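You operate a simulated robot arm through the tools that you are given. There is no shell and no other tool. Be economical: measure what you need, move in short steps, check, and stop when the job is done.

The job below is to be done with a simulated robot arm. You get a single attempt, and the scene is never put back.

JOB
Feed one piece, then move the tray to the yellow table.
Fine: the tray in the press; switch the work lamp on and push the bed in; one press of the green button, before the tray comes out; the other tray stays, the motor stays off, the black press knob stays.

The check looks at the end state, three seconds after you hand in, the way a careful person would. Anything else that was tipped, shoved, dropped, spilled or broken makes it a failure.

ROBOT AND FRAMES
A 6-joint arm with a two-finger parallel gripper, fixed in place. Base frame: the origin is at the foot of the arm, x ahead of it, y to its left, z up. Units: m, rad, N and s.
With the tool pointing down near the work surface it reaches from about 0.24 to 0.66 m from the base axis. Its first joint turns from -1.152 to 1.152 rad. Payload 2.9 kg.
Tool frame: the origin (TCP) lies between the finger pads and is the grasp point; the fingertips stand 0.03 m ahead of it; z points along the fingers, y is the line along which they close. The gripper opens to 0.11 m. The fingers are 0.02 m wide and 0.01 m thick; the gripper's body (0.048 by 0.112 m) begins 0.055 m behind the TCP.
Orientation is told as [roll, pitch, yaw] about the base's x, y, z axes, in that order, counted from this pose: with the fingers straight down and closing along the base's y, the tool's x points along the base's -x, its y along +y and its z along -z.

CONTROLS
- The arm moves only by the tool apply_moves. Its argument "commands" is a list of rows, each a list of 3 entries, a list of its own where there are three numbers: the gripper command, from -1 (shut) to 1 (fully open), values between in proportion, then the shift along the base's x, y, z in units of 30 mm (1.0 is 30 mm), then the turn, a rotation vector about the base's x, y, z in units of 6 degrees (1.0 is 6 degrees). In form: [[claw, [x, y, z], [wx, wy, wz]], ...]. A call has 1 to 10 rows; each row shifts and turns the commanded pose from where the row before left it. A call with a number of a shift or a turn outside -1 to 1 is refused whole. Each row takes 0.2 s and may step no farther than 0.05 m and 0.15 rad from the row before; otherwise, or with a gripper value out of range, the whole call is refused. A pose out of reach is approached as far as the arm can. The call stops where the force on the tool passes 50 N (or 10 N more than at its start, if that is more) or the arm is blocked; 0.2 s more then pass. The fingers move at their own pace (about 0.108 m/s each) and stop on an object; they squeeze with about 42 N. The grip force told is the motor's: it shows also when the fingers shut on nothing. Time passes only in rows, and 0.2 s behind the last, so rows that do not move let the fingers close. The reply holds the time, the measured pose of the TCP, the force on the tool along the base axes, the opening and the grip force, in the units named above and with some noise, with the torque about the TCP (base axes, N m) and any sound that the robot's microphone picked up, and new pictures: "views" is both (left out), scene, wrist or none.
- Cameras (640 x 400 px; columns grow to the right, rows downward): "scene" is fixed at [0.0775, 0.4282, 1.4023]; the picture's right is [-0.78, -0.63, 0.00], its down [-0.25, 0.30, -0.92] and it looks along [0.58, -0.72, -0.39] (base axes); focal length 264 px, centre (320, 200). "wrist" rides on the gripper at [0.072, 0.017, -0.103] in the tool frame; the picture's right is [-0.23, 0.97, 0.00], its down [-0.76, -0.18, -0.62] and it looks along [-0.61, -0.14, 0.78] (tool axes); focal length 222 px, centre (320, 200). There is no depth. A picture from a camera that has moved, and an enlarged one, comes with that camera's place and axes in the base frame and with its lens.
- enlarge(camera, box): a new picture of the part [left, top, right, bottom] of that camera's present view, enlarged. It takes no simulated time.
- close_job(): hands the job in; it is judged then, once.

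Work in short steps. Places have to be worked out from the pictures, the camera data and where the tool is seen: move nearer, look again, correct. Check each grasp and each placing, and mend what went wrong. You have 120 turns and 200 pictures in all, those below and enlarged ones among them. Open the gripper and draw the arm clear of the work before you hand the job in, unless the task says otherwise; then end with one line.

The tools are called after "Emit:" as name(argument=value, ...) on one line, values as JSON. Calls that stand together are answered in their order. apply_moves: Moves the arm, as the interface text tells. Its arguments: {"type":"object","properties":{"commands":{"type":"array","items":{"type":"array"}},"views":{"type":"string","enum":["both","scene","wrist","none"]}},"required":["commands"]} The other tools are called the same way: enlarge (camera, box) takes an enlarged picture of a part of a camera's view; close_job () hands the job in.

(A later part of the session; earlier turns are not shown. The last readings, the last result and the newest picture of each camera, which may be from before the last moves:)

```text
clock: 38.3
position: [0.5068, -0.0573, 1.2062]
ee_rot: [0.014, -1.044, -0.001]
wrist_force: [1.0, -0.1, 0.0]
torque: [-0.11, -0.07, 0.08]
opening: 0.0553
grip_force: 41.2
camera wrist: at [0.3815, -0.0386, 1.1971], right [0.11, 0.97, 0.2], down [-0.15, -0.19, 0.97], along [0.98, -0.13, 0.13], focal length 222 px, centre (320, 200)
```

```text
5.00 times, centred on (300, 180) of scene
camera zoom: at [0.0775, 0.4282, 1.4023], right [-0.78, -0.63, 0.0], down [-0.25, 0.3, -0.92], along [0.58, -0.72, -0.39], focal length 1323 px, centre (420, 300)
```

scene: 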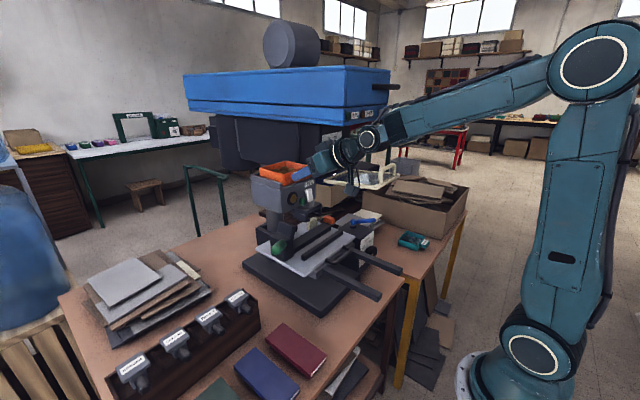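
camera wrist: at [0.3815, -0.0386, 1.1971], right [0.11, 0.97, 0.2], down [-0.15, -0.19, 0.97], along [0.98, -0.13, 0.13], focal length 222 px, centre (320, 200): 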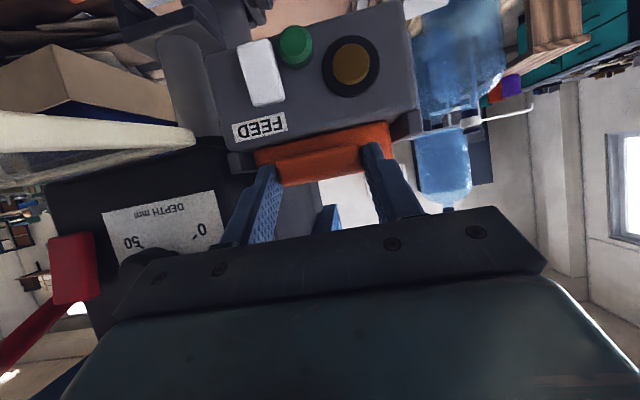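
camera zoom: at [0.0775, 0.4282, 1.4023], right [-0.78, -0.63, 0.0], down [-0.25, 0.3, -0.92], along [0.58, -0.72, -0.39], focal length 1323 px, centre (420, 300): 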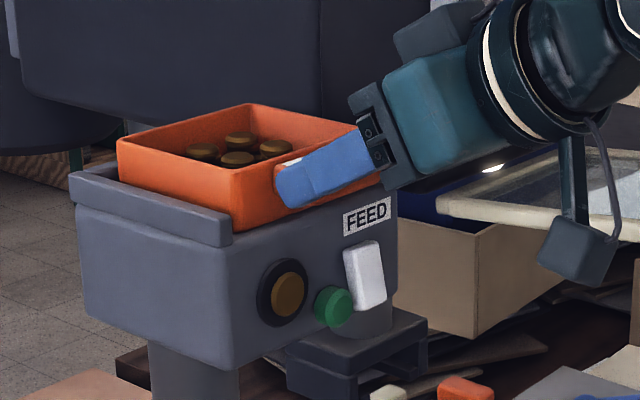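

The grip is firm at 55 mm. I'll lift 12 mm gently and check for tilt.

Emit:
apply_moves(commands=[[-1, [0, 0, 0.1], [0, 0, 0]], [-1, [0, 0, 0.15], [0, 0, 0]], [-1, [0, 0, 0.15], [0, 0, 0]]], views="none")

Emit:
enlarge(camera="wrist", box=[200, 60, 440, 240])

Emit:
enlarge(camera="scene", box=[250, 140, 350, 220])

```text
clock: 39.1
position: [0.5067, -0.0566, 1.2189]
ee_rot: [0.014, -1.042, -0.003]
wrist_force: [1.6, 0.1, -0.8]
torque: [-0.01, 0.08, -0.01]
opening: 0.0551
grip_force: 41.7
```

```text
2.22 times, centred on (320, 150) of wrist
camera zoom: at [0.3814, -0.0386, 1.2087], right [0.11, 0.97, 0.2], down [-0.15, -0.19, 0.97], along [0.98, -0.13, 0.13], focal length 494 px, centre (320, 311)
```

zoom: 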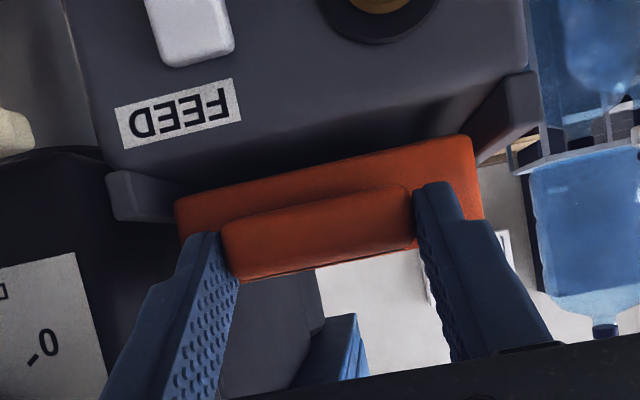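

```text
5.00 times, centred on (300, 180) of scene
camera zoom: at [0.0775, 0.4282, 1.4023], right [-0.78, -0.63, 0.0], down [-0.25, 0.3, -0.92], along [0.58, -0.72, -0.39], focal length 1323 px, centre (420, 300)
```

zoom: 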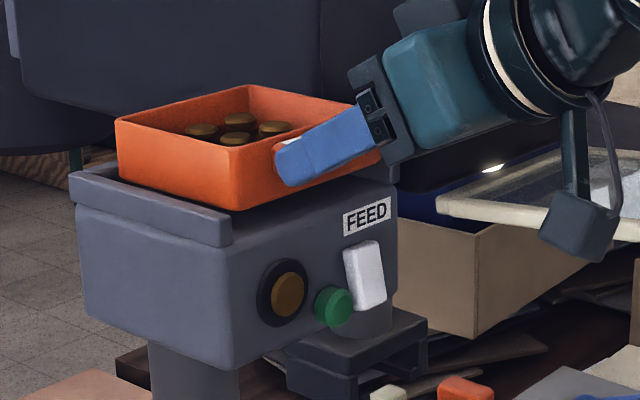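

The tray lifted level with all four eyelets still in it. I'll raise a little more and slide it out toward -x, drifting to +y away from the guard.

Emit:
apply_moves(commands=[[-1, [-0.2, 0, 0.2], [0, 0, 0]], [-1, [-0.5, 0.05, 0], [0, 0, 0]], [-1, [-0.7, 0.1, 0], [0, 0, 0]], [-1, [-0.8, 0.15, 0], [0, 0, 0]], [-1, [-0.8, 0.3, 0], [0, 0, 0]], [-1, [-0.8, 0.5, 0], [0, 0, 0]], [-1, [-0.7, 0.5, 0], [0, 0, 0]], [-1, [-0.5, 0.3, 0], [0, 0, 0]]])

Emit:
enlarge(camera="scene", box=[250, 140, 410, 260])

```text
clock: 40.9
position: [0.3572, 0.0001, 1.2237]
ee_rot: [0.013, -1.041, -0.002]
wrist_force: [-0.3, -0.2, -0.4]
torque: [-0.01, 0.01, 0.0]
opening: 0.0
grip_force: 38.0
camera wrist: at [0.2313, 0.018, 1.215], right [0.11, 0.97, 0.2], down [-0.15, -0.19, 0.97], along [0.98, -0.13, 0.13], focal length 222 px, centre (320, 200)
```

scene: 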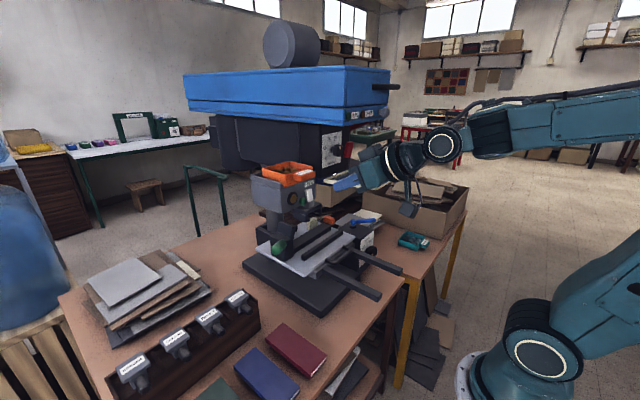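
wrist: 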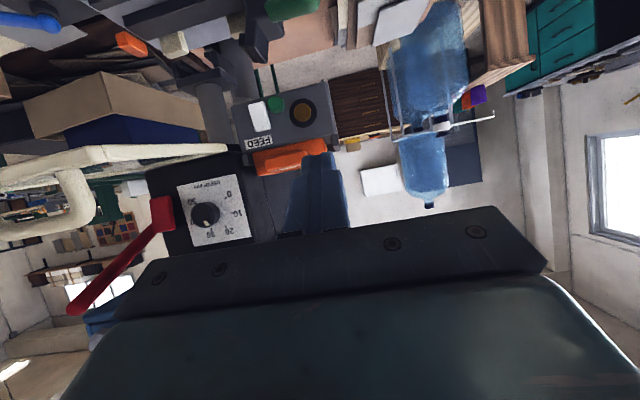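

```text
3.33 times, centred on (330, 200) of scene
camera zoom: at [0.0775, 0.4282, 1.4023], right [-0.78, -0.63, 0.0], down [-0.25, 0.3, -0.92], along [0.58, -0.72, -0.39], focal length 882 px, centre (287, 200)
```

zoom: 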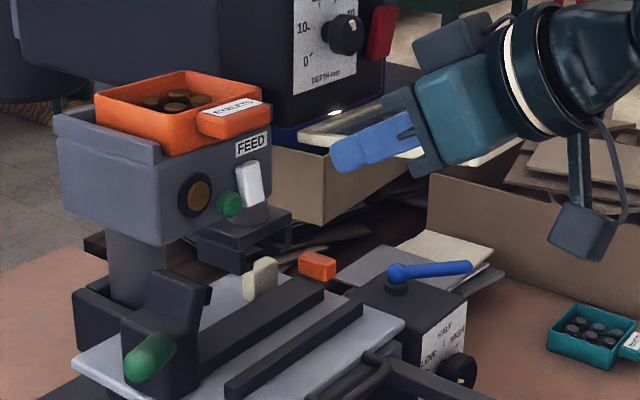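

The grip slipped and the tray stayed in the feeder. I'll check the tray's state closely.

Emit:
enlarge(camera="scene", box=[255, 150, 325, 205])

Emit:
enlarge(camera="wrist", box=[220, 80, 370, 200])

```text
7.27 times, centred on (290, 178) of scene
camera zoom: at [0.0775, 0.4282, 1.4023], right [-0.78, -0.63, 0.0], down [-0.25, 0.3, -0.92], along [0.58, -0.72, -0.39], focal length 1924 px, centre (538, 364)
```

zoom: 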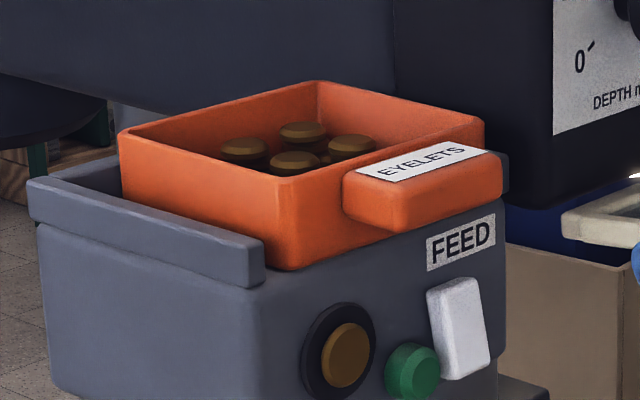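

```text
3.33 times, centred on (295, 140) of wrist
camera zoom: at [0.2313, 0.018, 1.215], right [0.11, 0.97, 0.2], down [-0.15, -0.19, 0.97], along [0.98, -0.13, 0.13], focal length 740 px, centre (403, 400)
```

zoom: 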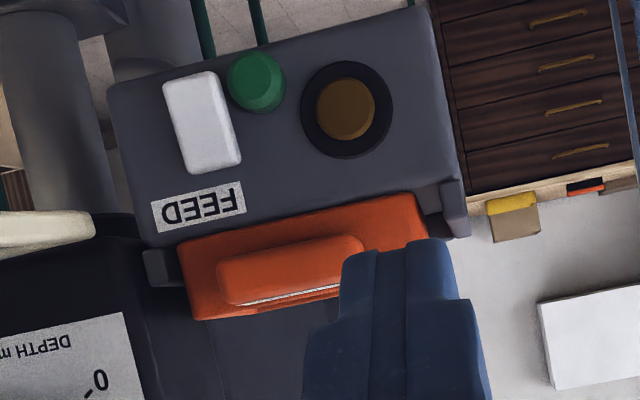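

The tray has slid forward a few mm and is slightly skewed, but it is seated and all eyelets are inside. The grip was too shallow and I drifted sideways against the rails. I'll regrasp deeper and then pull perfectly straight.

Emit:
apply_moves(commands=[[0.45, [0.3, -0.6, 0.1], [0, 0, 0]], [0.45, [0.6, -0.6, 0.1], [0, 0, 0]], [0.45, [0.7, -0.6, 0], [0, 0, 0]], [0.45, [0.7, 0, 0], [0, 0, 0]], [0.45, [0.6, 0, -0.3], [0, 0, 0]], [0.45, [0.6, 0, -0.3], [0, 0, 0]]], views="none")

Emit:
enlarge(camera="wrist", box=[200, 60, 440, 240])

Emit:
enlarge(camera="scene", box=[255, 150, 325, 205])

```text
clock: 42.3
position: [0.4608, -0.0547, 1.2123]
ee_rot: [0.012, -1.042, -0.001]
wrist_force: [0.0, -0.7, -0.8]
torque: [0.02, 0.04, -0.03]
opening: 0.08
grip_force: 0.0
```

```text
2.22 times, centred on (320, 150) of wrist
camera zoom: at [0.3372, -0.0359, 1.2025], right [0.1, 0.97, 0.2], down [-0.15, -0.19, 0.97], along [0.98, -0.13, 0.13], focal length 494 px, centre (320, 311)
```

zoom: 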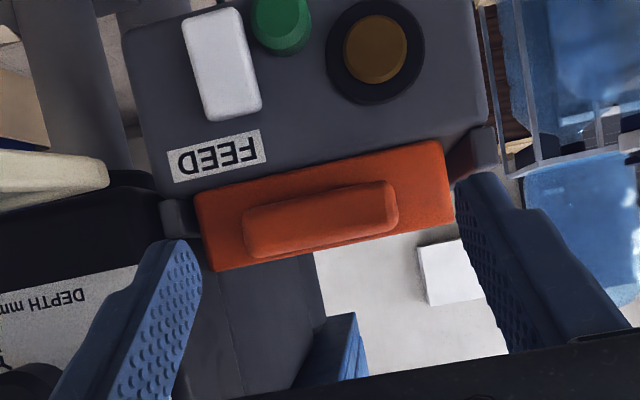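

```text
7.27 times, centred on (290, 178) of scene
camera zoom: at [0.0775, 0.4282, 1.4023], right [-0.78, -0.63, 0.0], down [-0.25, 0.3, -0.92], along [0.58, -0.72, -0.39], focal length 1924 px, centre (538, 364)
```

zoom: 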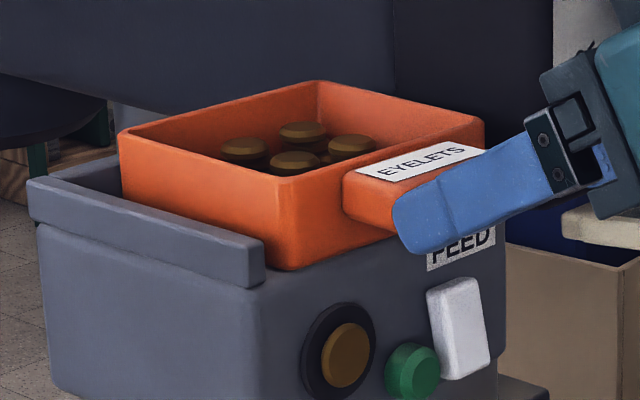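

Centred on the tab again. I'll advance to a deeper overlap, watching for wall contact.

Emit:
apply_moves(commands=[[0.45, [0.5, 0, -0.15], [0, 0, 0]], [0.45, [0.5, 0.03, -0.15], [0, 0, 0]], [0.45, [0.4, 0, 0], [0, 0, 0]]], views="none")

Emit:
enlarge(camera="wrist", box=[200, 60, 440, 240])

Emit:
enlarge(camera="scene", box=[255, 150, 325, 205])

```text
clock: 43.1
position: [0.5022, -0.0532, 1.2029]
ee_rot: [0.013, -1.043, -0.003]
wrist_force: [0.2, -0.1, 0.1]
torque: [0.03, 0.0, 0.02]
opening: 0.0797
grip_force: 0.1
```

```text
2.22 times, centred on (320, 150) of wrist
camera zoom: at [0.3786, -0.0348, 1.194], right [0.11, 0.97, 0.2], down [-0.15, -0.19, 0.97], along [0.98, -0.13, 0.13], focal length 494 px, centre (320, 311)
```

zoom: 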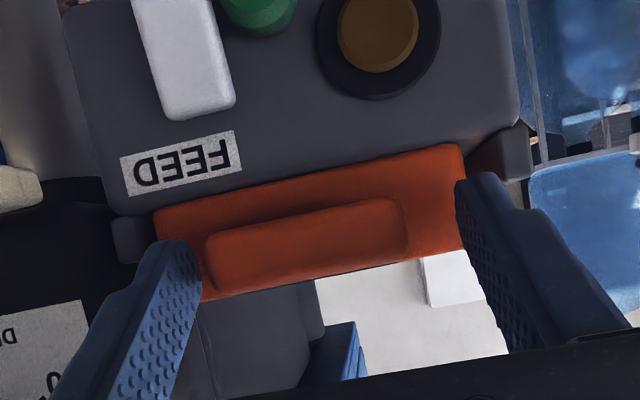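

```text
7.27 times, centred on (290, 178) of scene
camera zoom: at [0.0775, 0.4282, 1.4023], right [-0.78, -0.63, 0.0], down [-0.25, 0.3, -0.92], along [0.58, -0.72, -0.39], focal length 1924 px, centre (538, 364)
```

zoom: 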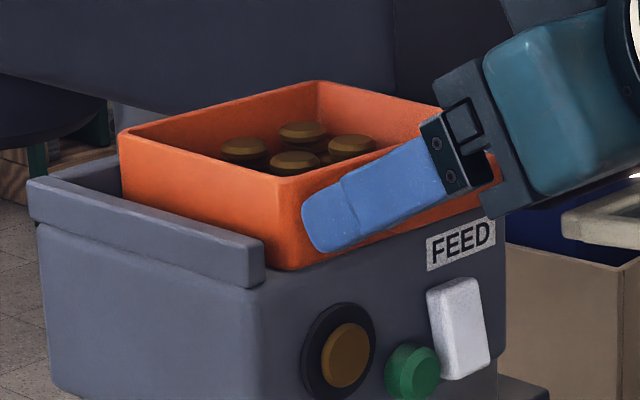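

Overlap looks full. I'll shift 6 mm to -y, close, and lift 24 mm straight up to clear the rails.

Emit:
apply_moves(commands=[[0.45, [0, -0.2, 0], [0, 0, 0]], [0.2, [0, 0, 0], [0, 0, 0]], [-0.2, [0, 0, 0], [0, 0, 0]], [-1, [0, 0, 0], [0, 0, 0]], [-1, [0, 0, 0], [0, 0, 0]], [-1, [0, 0, 0.15], [0, 0, 0]], [-1, [0, 0, 0.15], [0, 0, 0]], [-1, [0, 0, 0.25], [0, 0, 0]], [-1, [0, 0, 0.25], [0, 0, 0]]], views="none")

Emit:
enlarge(camera="wrist", box=[200, 60, 440, 240])

Emit:
enlarge(camera="scene", box=[250, 80, 390, 205])

```text
clock: 45.1
position: [0.5029, -0.0591, 1.2275]
ee_rot: [0.016, -1.042, -0.004]
wrist_force: [-0.3, 0.5, -1.0]
torque: [0.02, 0.07, 0.0]
opening: 0.0552
grip_force: 41.6
```

```text
2.22 times, centred on (320, 150) of wrist
camera zoom: at [0.3785, -0.0407, 1.218], right [0.11, 0.97, 0.2], down [-0.15, -0.19, 0.97], along [0.98, -0.13, 0.13], focal length 494 px, centre (320, 311)
```

zoom: 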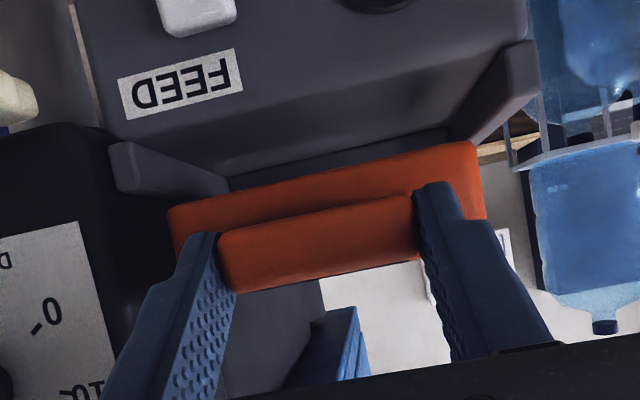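

```text
3.20 times, centred on (320, 142) of scene
camera zoom: at [0.0775, 0.4282, 1.4023], right [-0.78, -0.63, 0.0], down [-0.25, 0.3, -0.92], along [0.58, -0.72, -0.39], focal length 846 px, centre (320, 384)
```

zoom: 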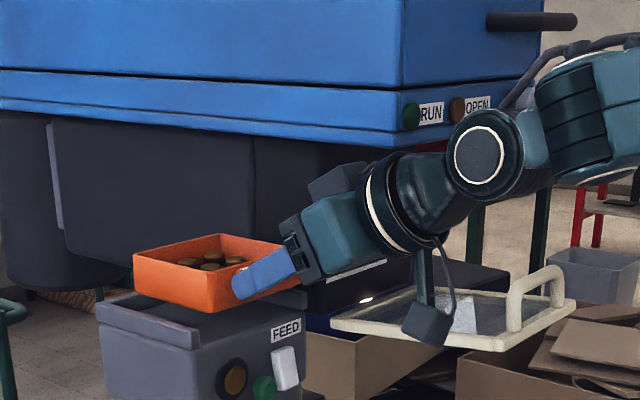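

The tray is level and above the rails. I'll pull straight in -x, gently, in a short stretch first.

Emit:
apply_moves(commands=[[-1, [-0.2, 0, 0], [0, 0, 0]], [-1, [-0.3, 0, 0], [0, 0, 0]], [-1, [-0.4, 0, 0], [0, 0, 0]], [-1, [-0.4, 0, 0], [0, 0, 0]]], views="none")

Emit:
enlarge(camera="scene", box=[250, 120, 410, 240])

```text
clock: 46.1
position: [0.4637, -0.0596, 1.2272]
ee_rot: [0.012, -1.042, -0.002]
wrist_force: [0.1, 0.3, -1.3]
torque: [-0.02, 0.09, 0.01]
opening: 0.0555
grip_force: 42.2
```

```text
3.33 times, centred on (330, 180) of scene
camera zoom: at [0.0775, 0.4282, 1.4023], right [-0.78, -0.63, 0.0], down [-0.25, 0.3, -0.92], along [0.58, -0.72, -0.39], focal length 882 px, centre (287, 267)
```

zoom: 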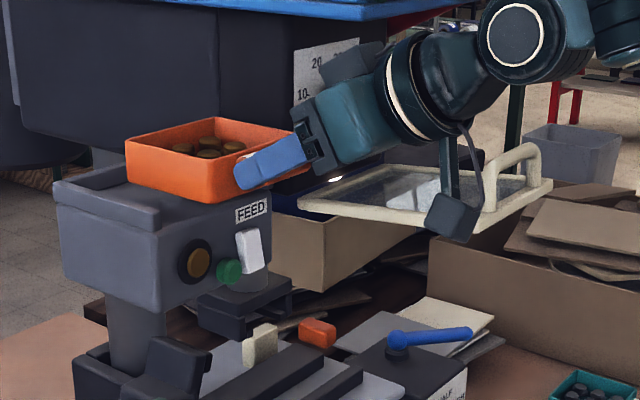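

The tray is following securely. I'll pull fully clear of the rails, then drift left away from the guard.

Emit:
apply_moves(commands=[[-1, [-0.5, 0, 0], [0, 0, 0]], [-1, [-0.6, 0, 0], [0, 0, 0]], [-1, [-0.6, 0, 0], [0, 0, 0]], [-1, [-0.6, 0.2, 0], [0, 0, 0]], [-1, [-0.6, 0.5, 0], [0, 0, 0]], [-1, [-0.5, 0.6, 0], [0, 0, 0]], [-1, [-0.3, 0.5, 0], [0, 0, 0]]])

Emit:
enlarge(camera="scene", box=[250, 120, 410, 240])

```text
clock: 47.7
position: [0.353, -0.005, 1.228]
ee_rot: [0.014, -1.044, -0.003]
wrist_force: [0.2, 0.3, -2.6]
torque: [-0.01, 0.09, 0.01]
opening: 0.055
grip_force: 41.7
camera wrist: at [0.2285, 0.0132, 1.2181], right [0.11, 0.97, 0.2], down [-0.15, -0.19, 0.97], along [0.98, -0.13, 0.13], focal length 222 px, centre (320, 200)
```

scene: 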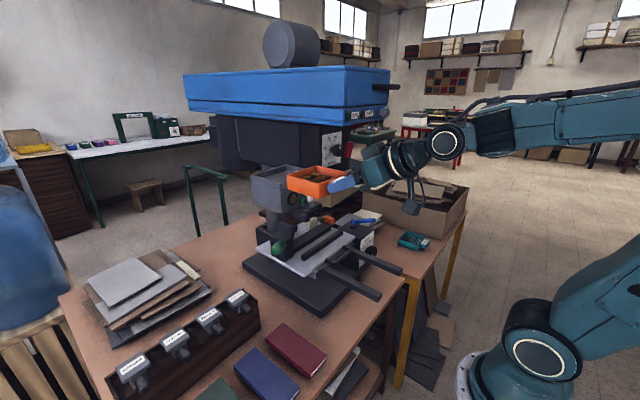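
wrist: 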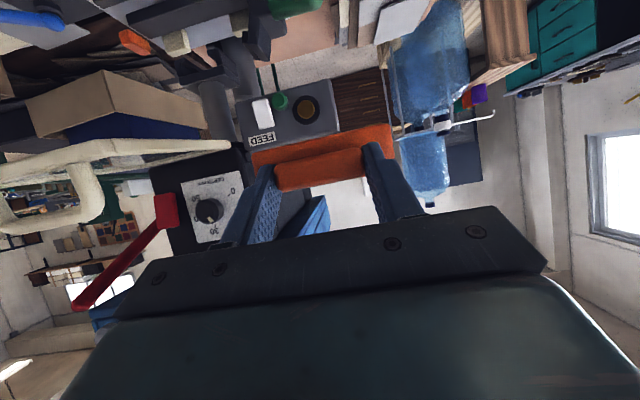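

```text
3.33 times, centred on (330, 180) of scene
camera zoom: at [0.0775, 0.4282, 1.4023], right [-0.78, -0.63, 0.0], down [-0.25, 0.3, -0.92], along [0.58, -0.72, -0.39], focal length 882 px, centre (287, 267)
```

zoom: 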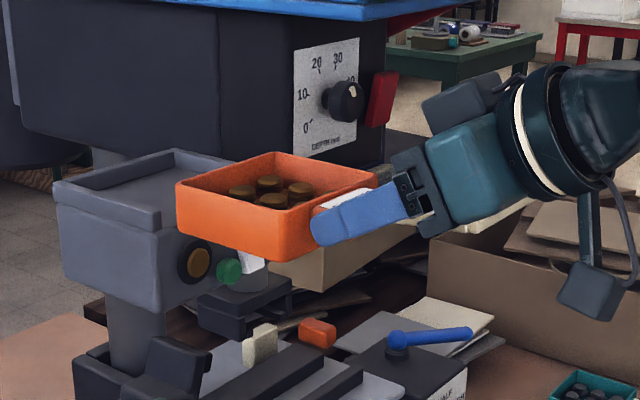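

The tray is fully out with four eyelets inside. Next I'll descend to z≈1.085, so it can pass under the guard and above the bed.

Emit:
apply_moves(commands=[[-1, [0, 0, -0.5], [0, 0, 0]], [-1, [0, 0, -0.9], [0, 0, 0]], [-1, [0, 0, -0.9], [0, 0, 0]], [-1, [0, 0, -0.9], [0, 0, 0]], [-1, [0, 0, -0.9], [0, 0, 0]], [-1, [0, 0, -0.6], [0, 0, 0]]])

Emit:
enlarge(camera="scene", box=[250, 140, 410, 260])

```text
clock: 49.1
position: [0.3795, -0.0067, 1.1091]
ee_rot: [0.016, -1.042, -0.003]
wrist_force: [-0.1, 0.3, -0.8]
torque: [0.01, 0.09, -0.01]
opening: 0.0554
grip_force: 41.9
out of reach, approached as far as the arm can: row 4, 5, 6
camera wrist: at [0.2557, 0.0121, 1.0994], right [0.11, 0.97, 0.2], down [-0.15, -0.19, 0.97], along [0.98, -0.13, 0.13], focal length 222 px, centre (320, 200)
```

scene: 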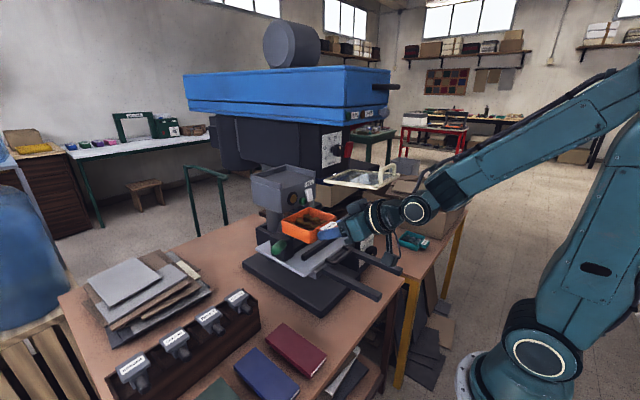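
wrist: 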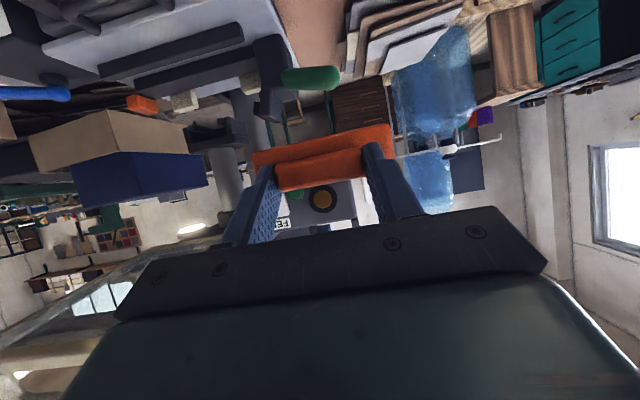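

```text
3.33 times, centred on (330, 200) of scene
camera zoom: at [0.0775, 0.4282, 1.4023], right [-0.78, -0.63, 0.0], down [-0.25, 0.3, -0.92], along [0.58, -0.72, -0.39], focal length 882 px, centre (287, 200)
```

zoom: 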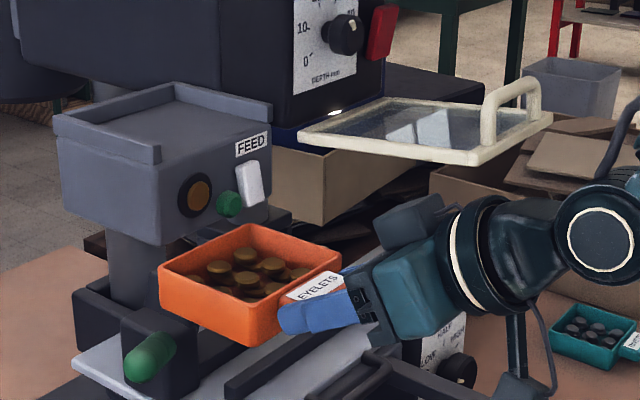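

The tray is level at z≈1.11, under the guard's height and above the bed. I'll swing around the base axis toward -y, keeping the tool radial, half of the way first.

Emit:
apply_moves(commands=[[-1, [0.13, -0.5, -0.1], [0, 0, -0.4]], [-1, [0.05, -0.8, -0.1], [0, 0, -0.6]], [-1, [-0.12, -0.88, -0.1], [0, 0, -0.668]], [-1, [-0.2, -0.87, 0], [0, 0, -0.668]], [-1, [-0.26, -0.86, 0], [0, 0, -0.668]], [-1, [-0.3, -0.7, 0], [0, 0, -0.668]]])

Emit:
enlarge(camera="scene", box=[270, 150, 450, 280])

```text
clock: 50.5
position: [0.3602, -0.1449, 1.099]
ee_rot: [0.014, -1.041, -0.39]
wrist_force: [0.4, 0.2, -1.4]
torque: [0.04, 0.11, -0.02]
opening: 0.0553
grip_force: 42.0
camera wrist: at [0.2497, -0.0803, 1.0896], right [0.46, 0.86, 0.2], down [-0.21, -0.12, 0.97], along [0.86, -0.49, 0.13], focal length 222 px, centre (320, 200)
```

scene: 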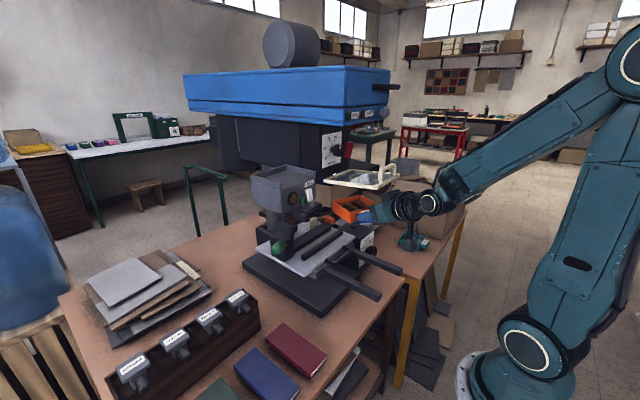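
wrist: 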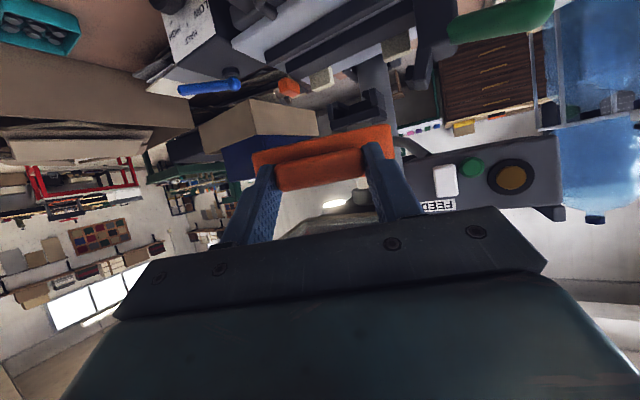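

```text
3.08 times, centred on (360, 215) of scene
camera zoom: at [0.0775, 0.4282, 1.4023], right [-0.78, -0.63, 0.0], down [-0.25, 0.3, -0.92], along [0.58, -0.72, -0.39], focal length 814 px, centre (197, 154)
```

zoom: 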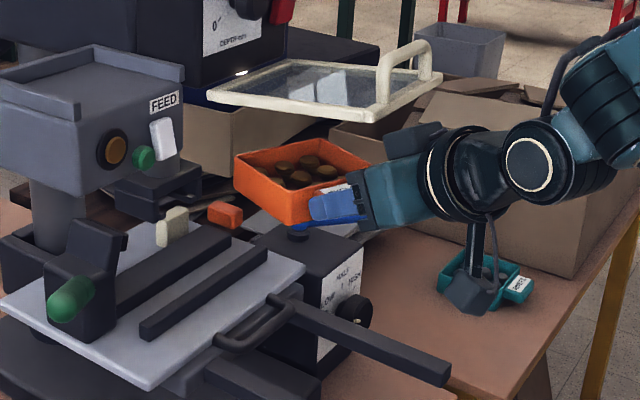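

All clear. I'll continue the swing toward the yellow table.

Emit:
apply_moves(commands=[[-1, [-0.2, -0.45, 0], [0, 0, -0.4]], [-1, [-0.38, -0.8, 0], [0, 0, -0.668]], [-1, [-0.44, -0.79, 0], [0, 0, -0.668]], [-1, [-0.5, -0.75, 0], [0, 0, -0.668]], [-1, [-0.55, -0.72, 0], [0, 0, -0.668]], [-1, [-0.6, -0.67, 0], [0, 0, -0.668]], [-1, [-0.64, -0.63, 0], [0, 0, -0.668]], [-1, [-0.69, -0.58, 0], [0, 0, -0.668]], [-1, [-0.4, -0.3, 0], [0, 0, -0.4]]])

Emit:
enlarge(camera="scene", box=[330, 160, 510, 290])

```text
clock: 52.5
position: [0.2273, -0.3162, 1.0981]
ee_rot: [0.017, -1.042, -0.965]
wrist_force: [-0.4, -0.2, -2.1]
torque: [0.07, 0.04, 0.01]
opening: 0.0552
grip_force: 42.7
camera wrist: at [0.1686, -0.2004, 1.0896], right [0.86, 0.47, 0.2], down [-0.24, 0.02, 0.97], along [0.45, -0.88, 0.13], focal length 222 px, centre (320, 200)
```

scene: 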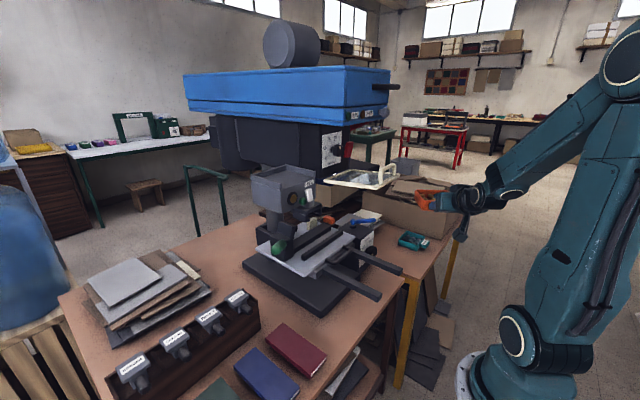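
wrist: 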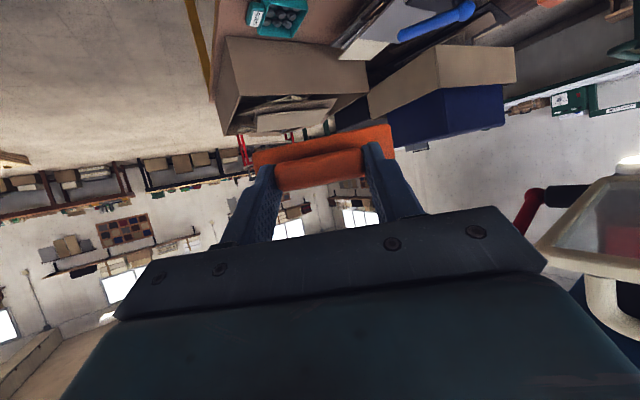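

```text
3.08 times, centred on (420, 225) of scene
camera zoom: at [0.0775, 0.4282, 1.4023], right [-0.78, -0.63, 0.0], down [-0.25, 0.3, -0.92], along [0.58, -0.72, -0.39], focal length 814 px, centre (12, 123)
```

zoom: 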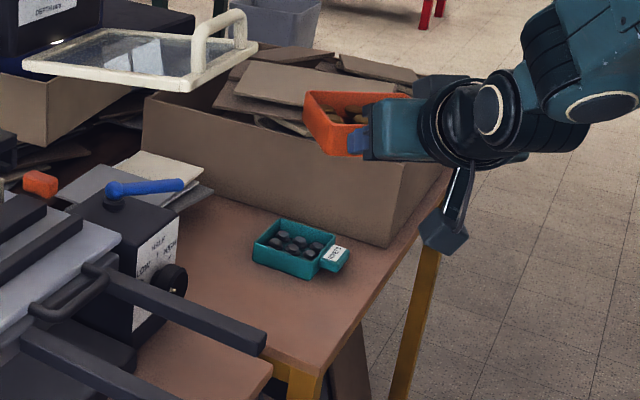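

The tray is over the near corner of the yellow table. By triangulation the table top is about z 0.72, the front edge x≈0.30, the left edge y≈-0.45, and RIVETS sits at (0.41, -0.685). I'll extend radially toward a tray centre near (0.40, -0.555).

Emit:
apply_moves(commands=[[-1, [0.3, -0.4, 0], [0, 0, 0]], [-1, [0.5, -0.7, 0], [0, 0, 0]], [-1, [0.55, -0.76, -0.3], [0, 0, 0]], [-1, [0.55, -0.76, -0.6], [0, 0, 0]], [-1, [0.55, -0.76, -0.8], [0, 0, 0]], [-1, [0.55, -0.76, -0.9], [0, 0, 0]], [-1, [0.55, -0.76, -0.9], [0, 0, 0]], [-1, [0.5, -0.7, -0.9], [0, 0, 0]], [-1, [0.3, -0.36, -0.7], [0, 0, 0]]])

Emit:
enlarge(camera="scene", box=[340, 180, 500, 310])

Emit:
enlarge(camera="wrist", box=[160, 0, 480, 220])

```text
clock: 54.5
position: [0.3577, -0.4937, 0.9458]
ee_rot: [0.015, -1.045, -0.962]
wrist_force: [0.0, 0.4, -2.3]
torque: [0.09, 0.05, 0.02]
opening: 0.055
grip_force: 42.1
camera wrist: at [0.2988, -0.3787, 0.9366], right [0.86, 0.47, 0.2], down [-0.24, 0.02, 0.97], along [0.46, -0.88, 0.13], focal length 222 px, centre (320, 200)
```

scene: 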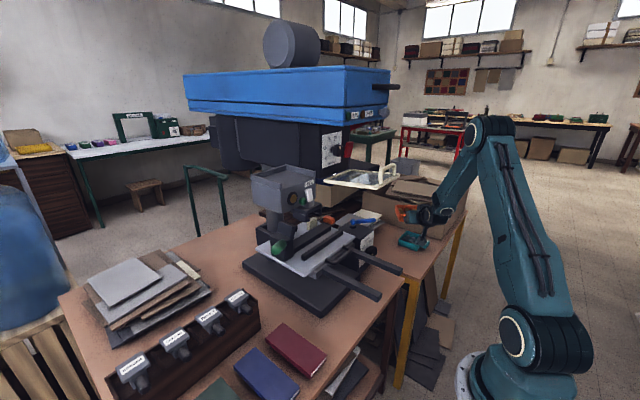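
wrist: 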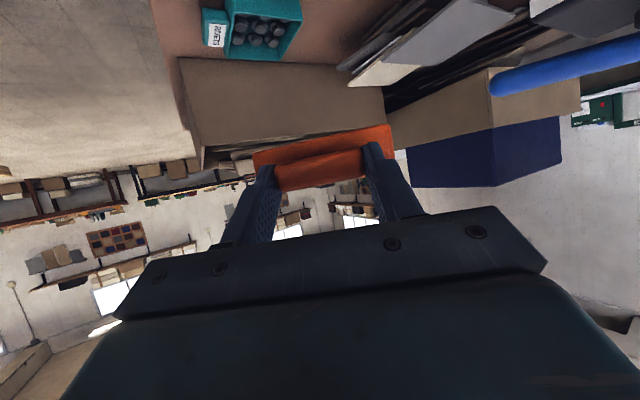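

```text
3.08 times, centred on (420, 245) of scene
camera zoom: at [0.0775, 0.4282, 1.4023], right [-0.78, -0.63, 0.0], down [-0.25, 0.3, -0.92], along [0.58, -0.72, -0.39], focal length 814 px, centre (12, 62)
```

zoom: 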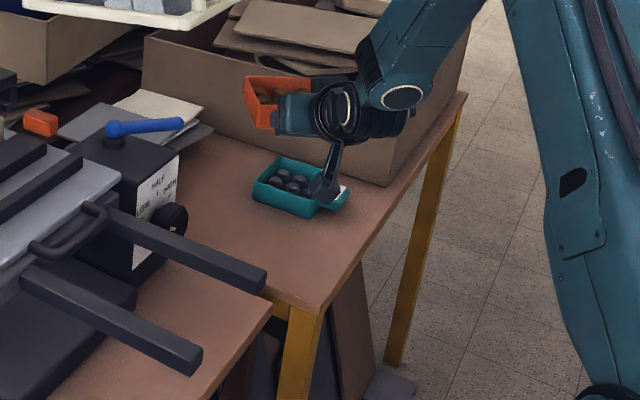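

```text
1.82 times, centred on (320, 110) of wrist
camera zoom: at [0.2988, -0.3787, 0.9366], right [0.86, 0.47, 0.2], down [-0.24, 0.02, 0.97], along [0.46, -0.88, 0.13], focal length 404 px, centre (320, 364)
```

zoom: 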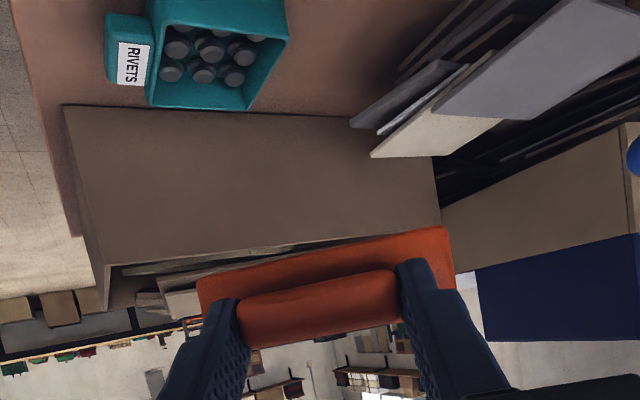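

RIVETS spans y -0.63..-0.745, so I'll shift the drop point by (+0.03, +0.02) for a wider gap. Then I'll descend toward the table.

Emit:
apply_moves(commands=[[-1, [0.3, 0.2, -0.5], [0, 0, 0]], [-1, [0.4, 0.25, -0.9], [0, 0, 0]], [-1, [0.3, 0.2, -0.9], [0, 0, 0]], [-1, [0, 0, -0.9], [0, 0, 0]], [-1, [0, 0, -0.9], [0, 0, 0]], [-1, [0, 0, -0.7], [0, 0, 0]]])

Emit:
enlarge(camera="scene", box=[340, 180, 500, 310])

Emit:
enlarge(camera="wrist", box=[160, 0, 480, 220])

```text
clock: 55.9
position: [0.3877, -0.4731, 0.8024]
ee_rot: [0.015, -1.043, -0.963]
wrist_force: [0.4, -0.4, -1.5]
torque: [0.1, 0.07, 0.01]
opening: 0.0553
grip_force: 41.9
camera wrist: at [0.3292, -0.3586, 0.7924], right [0.86, 0.47, 0.2], down [-0.24, 0.02, 0.97], along [0.46, -0.88, 0.13], focal length 222 px, centre (320, 200)
```

scene: 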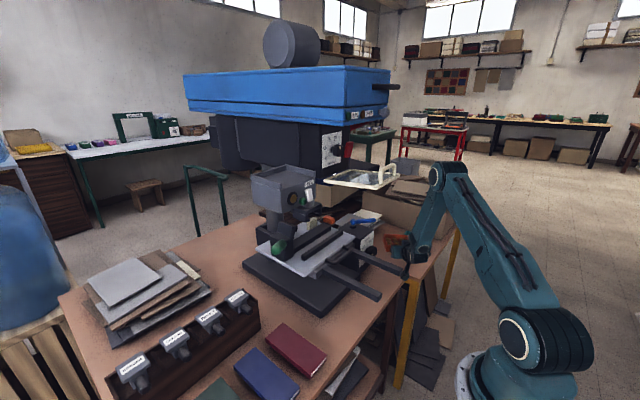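
wrist: 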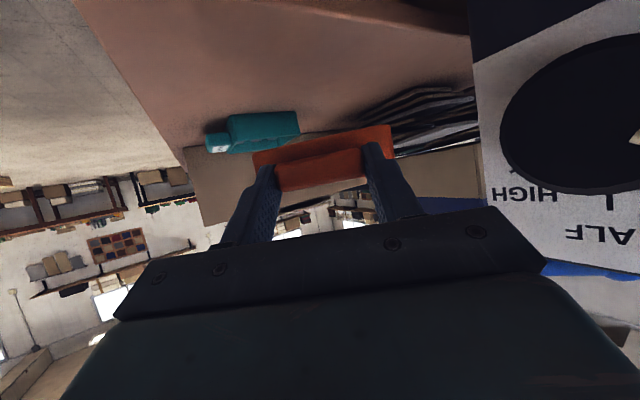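

```text
3.08 times, centred on (420, 245) of scene
camera zoom: at [0.0775, 0.4282, 1.4023], right [-0.78, -0.63, 0.0], down [-0.25, 0.3, -0.92], along [0.58, -0.72, -0.39], focal length 814 px, centre (12, 62)
```

zoom: 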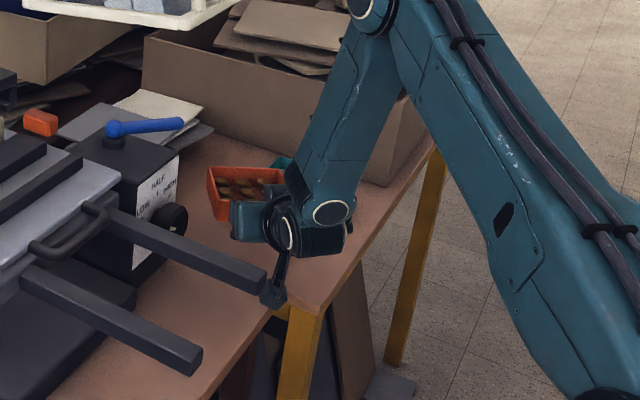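

```text
1.82 times, centred on (320, 110) of wrist
camera zoom: at [0.3292, -0.3586, 0.7924], right [0.86, 0.47, 0.2], down [-0.24, 0.02, 0.97], along [0.46, -0.88, 0.13], focal length 404 px, centre (320, 364)
```

zoom: 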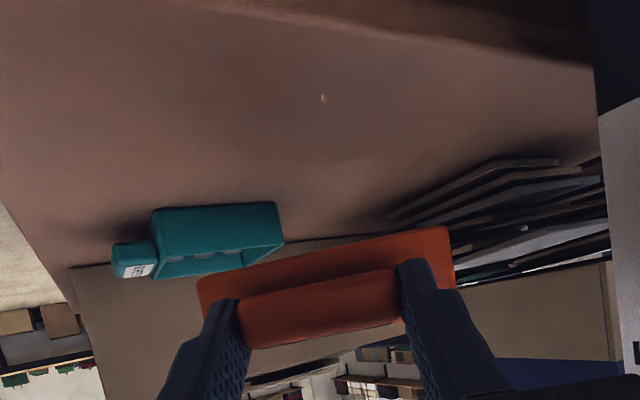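

The lowering wrist would get too near the bed rail end (≈(0.315, -0.28, 0.86)). I'll yaw the tool back about 15° and shift slightly, which moves the wrist away from the rail and keeps the tray between the table edge and RIVETS.

Emit:
apply_moves(commands=[[-1, [-0.15, -0.2, 0], [0, 0, 0.5]], [-1, [-0.15, -0.2, 0], [0, 0, 0.7]], [-1, [-0.1, -0.15, 0], [0, 0, 0.7]], [-1, [-0.1, -0.1, 0], [0, 0, 0.6]]])

Emit:
enlarge(camera="scene", box=[340, 180, 500, 310])

Emit:
enlarge(camera="wrist", box=[160, 0, 480, 220])

```text
clock: 56.9
position: [0.3722, -0.4937, 0.8034]
ee_rot: [0.014, -1.043, -0.7]
wrist_force: [0.0, 0.1, -1.6]
torque: [0.09, 0.11, 0.04]
opening: 0.0551
grip_force: 41.5
camera wrist: at [0.2871, -0.3984, 0.793], right [0.7, 0.68, 0.2], down [-0.24, -0.04, 0.97], along [0.67, -0.73, 0.13], focal length 222 px, centre (320, 200)
```

scene: 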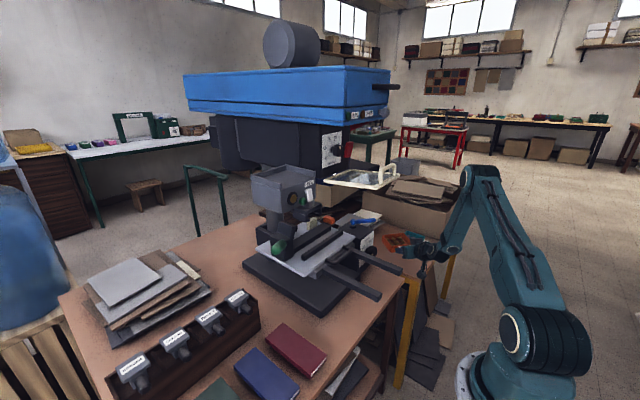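
wrist: 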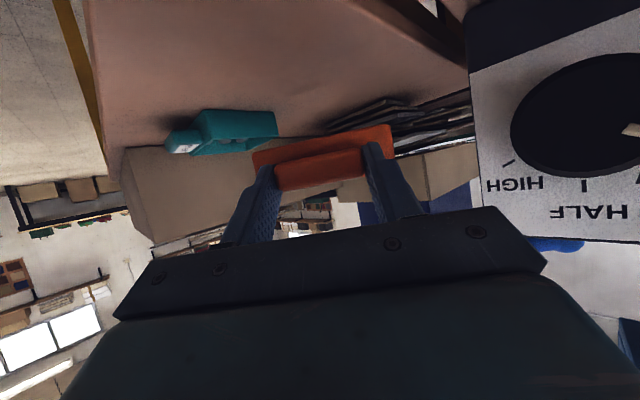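

```text
3.08 times, centred on (420, 245) of scene
camera zoom: at [0.0775, 0.4282, 1.4023], right [-0.78, -0.63, 0.0], down [-0.25, 0.3, -0.92], along [0.58, -0.72, -0.39], focal length 814 px, centre (12, 62)
```

zoom: 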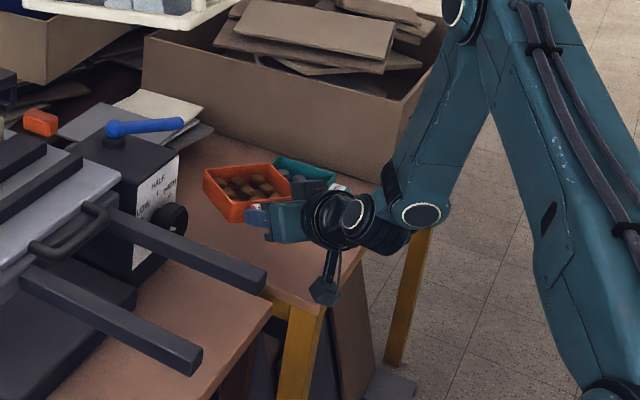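

```text
1.82 times, centred on (320, 110) of wrist
camera zoom: at [0.2871, -0.3984, 0.793], right [0.7, 0.68, 0.2], down [-0.24, -0.04, 0.97], along [0.67, -0.73, 0.13], focal length 404 px, centre (320, 364)
```

zoom: 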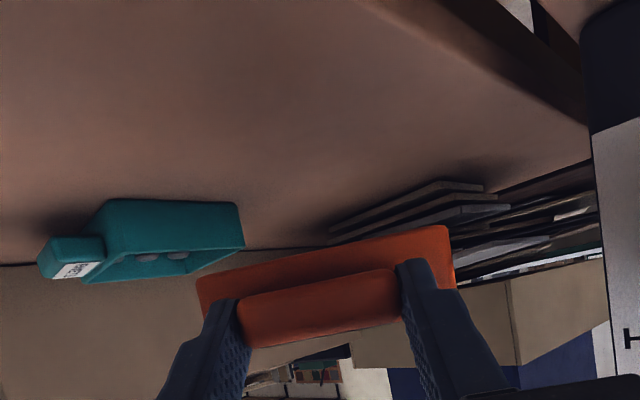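

The wrist is now well clear of the rail. The table top is at about z 0.715, so contact should come near TCP z≈0.742. I'll descend 45 mm, then creep.

Emit:
apply_moves(commands=[[-1, [0, 0, -0.5], [0, 0, 0]], [-1, [0, 0, -0.5], [0, 0, 0]], [-1, [0, 0, -0.4], [0, 0, 0]]], views="none")

Emit:
enlarge(camera="scene", box=[370, 210, 450, 270])

Emit:
enlarge(camera="wrist", box=[160, 0, 480, 220])

```text
clock: 57.7
position: [0.3717, -0.4941, 0.7596]
ee_rot: [0.013, -1.042, -0.699]
wrist_force: [0.4, -0.1, -1.4]
torque: [0.1, 0.04, -0.01]
opening: 0.0551
grip_force: 42.6
```

```text
6.67 times, centred on (410, 240) of scene
camera zoom: at [0.0775, 0.4282, 1.4023], right [-0.78, -0.63, 0.0], down [-0.25, 0.3, -0.92], along [0.58, -0.72, -0.39], focal length 1764 px, centre (-280, -67)
```

zoom: 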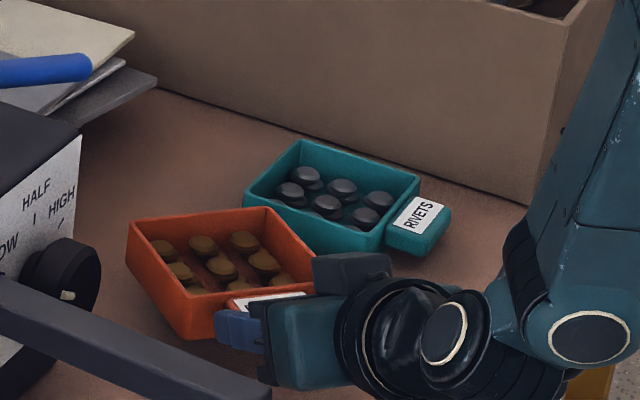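

```text
1.82 times, centred on (320, 110) of wrist
camera zoom: at [0.2876, -0.3987, 0.7507], right [0.71, 0.68, 0.2], down [-0.24, -0.04, 0.97], along [0.67, -0.73, 0.13], focal length 404 px, centre (320, 364)
```

zoom: 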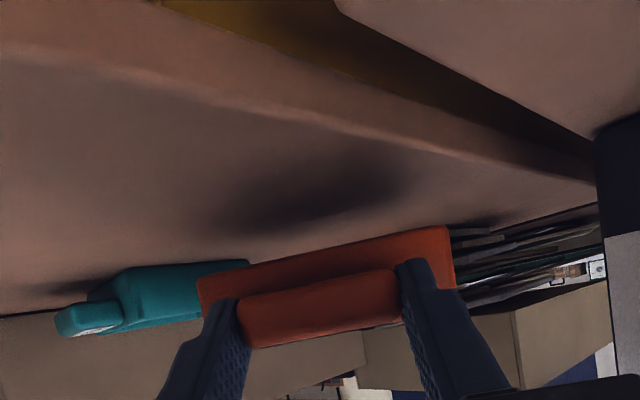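

A shadow shows a gap of about 15 mm. I'll creep down, watching the force.

Emit:
apply_moves(commands=[[-1, [0, 0, -0.2], [0, 0, 0]], [-1, [0, 0, -0.15], [0, 0, 0]]], views="none")

Emit:
apply_moves(commands=[[-1, [0, 0, -0.1], [0, 0, 0]]], views="none")

Emit:
enlarge(camera="wrist", box=[160, 0, 480, 220])

```text
clock: 58.3
position: [0.3732, -0.4939, 0.7499]
ee_rot: [0.016, -1.043, -0.7]
wrist_force: [0.0, 0.1, -2.9]
torque: [0.11, 0.08, -0.02]
opening: 0.0553
grip_force: 41.7
```

```text
clock: 58.7
position: [0.3729, -0.4943, 0.7482]
ee_rot: [0.013, -1.042, -0.7]
wrist_force: [0.8, 0.0, -1.6]
torque: [0.07, 0.09, 0.01]
opening: 0.0552
grip_force: 42.4
```

```text
1.82 times, centred on (320, 110) of wrist
camera zoom: at [0.2877, -0.3985, 0.7372], right [0.71, 0.68, 0.2], down [-0.24, -0.04, 0.97], along [0.67, -0.73, 0.13], focal length 404 px, centre (320, 364)
```

zoom: 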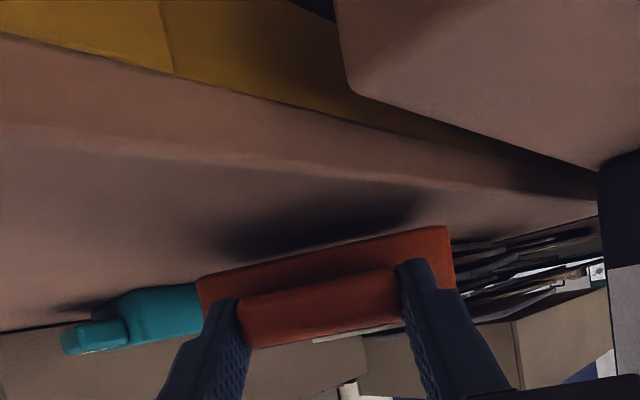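

Still a small gap. More creeping.

Emit:
apply_moves(commands=[[-1, [0, 0, -0.1], [0, 0, 0]], [-1, [0, 0, -0.1], [0, 0, 0]]], views="none")

Emit:
apply_moves(commands=[[-1, [0, 0, -0.08], [0, 0, 0]]], views="none")

Emit:
enlarge(camera="wrist", box=[160, 0, 480, 220])

```text
clock: 59.3
position: [0.372, -0.4939, 0.7421]
ee_rot: [0.014, -1.042, -0.699]
wrist_force: [0.7, -0.3, -1.6]
torque: [0.04, 0.08, -0.01]
opening: 0.0552
grip_force: 41.9
```

```text
clock: 59.7
position: [0.3727, -0.4943, 0.7376]
ee_rot: [0.013, -1.042, -0.699]
wrist_force: [-0.4, -0.9, -1.1]
torque: [0.07, 0.08, 0.03]
opening: 0.0549
grip_force: 41.9
```

```text
1.82 times, centred on (320, 110) of wrist
camera zoom: at [0.2874, -0.3987, 0.729], right [0.71, 0.68, 0.2], down [-0.24, -0.04, 0.97], along [0.67, -0.73, 0.13], focal length 404 px, centre (320, 364)
```

zoom: 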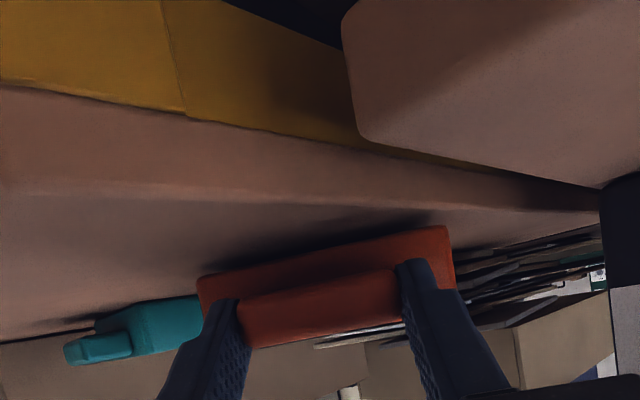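

Very close now. Continuing in about 3 mm steps.

Emit:
apply_moves(commands=[[-1, [0, 0, -0.1], [0, 0, 0]]], views="none")

Emit:
apply_moves(commands=[[-1, [0, 0, -0.1], [0, 0, 0]]], views="none")

Emit:
enlarge(camera="wrist", box=[160, 0, 480, 220])

```text
clock: 60.1
position: [0.3733, -0.4943, 0.7372]
ee_rot: [0.014, -1.044, -0.698]
wrist_force: [-1.8, 0.4, -1.7]
torque: [0.07, 0.08, -0.01]
opening: 0.0552
grip_force: 41.6
```

```text
clock: 60.5
position: [0.3739, -0.4946, 0.7343]
ee_rot: [0.014, -1.048, -0.699]
wrist_force: [-1.8, 2.8, 6.1]
torque: [-0.44, 0.02, -0.06]
opening: 0.0554
grip_force: 42.0
```

```text
1.82 times, centred on (320, 110) of wrist
camera zoom: at [0.288, -0.3995, 0.7238], right [0.7, 0.68, 0.2], down [-0.24, -0.04, 0.97], along [0.67, -0.73, 0.13], focal length 404 px, centre (320, 364)
```

zoom: 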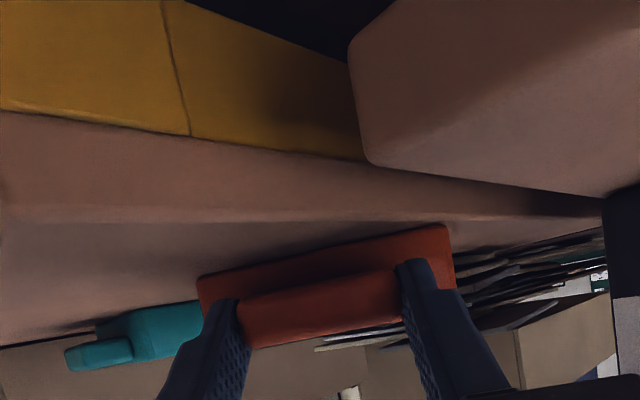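

Tray contact: about 7 N upward at the tray's near corner. The tray is down to within 1–2 mm, so I'll lower a hair more and open slightly.

Emit:
apply_moves(commands=[[-1, [0, 0, -0.04], [0, 0, 0]], [0.1, [0, 0, 0], [0, 0, 0]], [0.3, [0, 0, 0], [0, 0, 0]], [0.3, [0, 0, 0], [0, 0, 0]]], views="none")

Emit:
enlarge(camera="wrist", box=[160, 0, 480, 220])

Emit:
enlarge(camera="scene", box=[370, 210, 450, 270])

```text
clock: 61.5
position: [0.373, -0.4941, 0.7312]
ee_rot: [0.014, -1.042, -0.699]
wrist_force: [0.1, 0.0, -0.2]
torque: [0.0, 0.0, -0.01]
opening: 0.0716
grip_force: 0.1
```

```text
1.82 times, centred on (320, 110) of wrist
camera zoom: at [0.2874, -0.3987, 0.7216], right [0.71, 0.68, 0.2], down [-0.24, -0.04, 0.97], along [0.67, -0.73, 0.13], focal length 404 px, centre (320, 364)
```

zoom: 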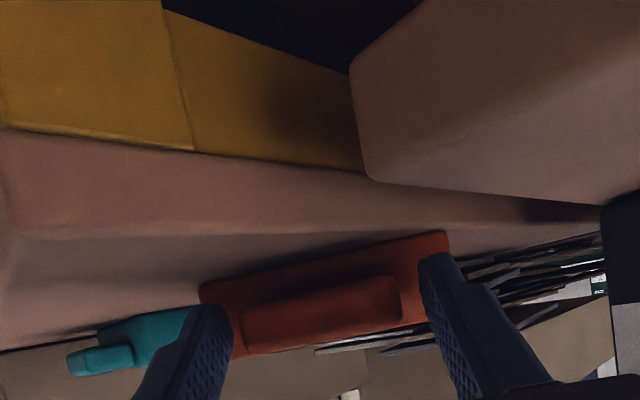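

```text
6.67 times, centred on (410, 240) of scene
camera zoom: at [0.0775, 0.4282, 1.4023], right [-0.78, -0.63, 0.0], down [-0.25, 0.3, -0.92], along [0.58, -0.72, -0.39], focal length 1764 px, centre (-280, -67)
```

zoom: 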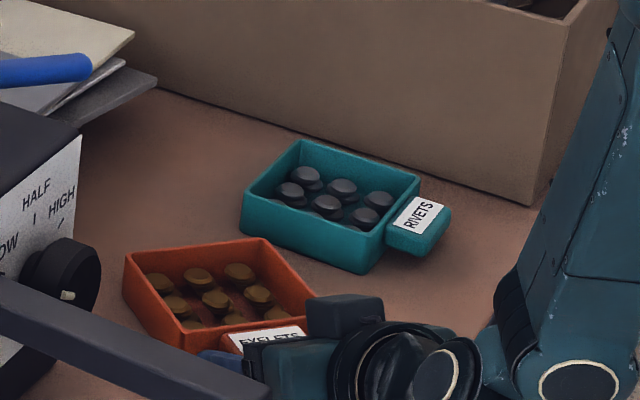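

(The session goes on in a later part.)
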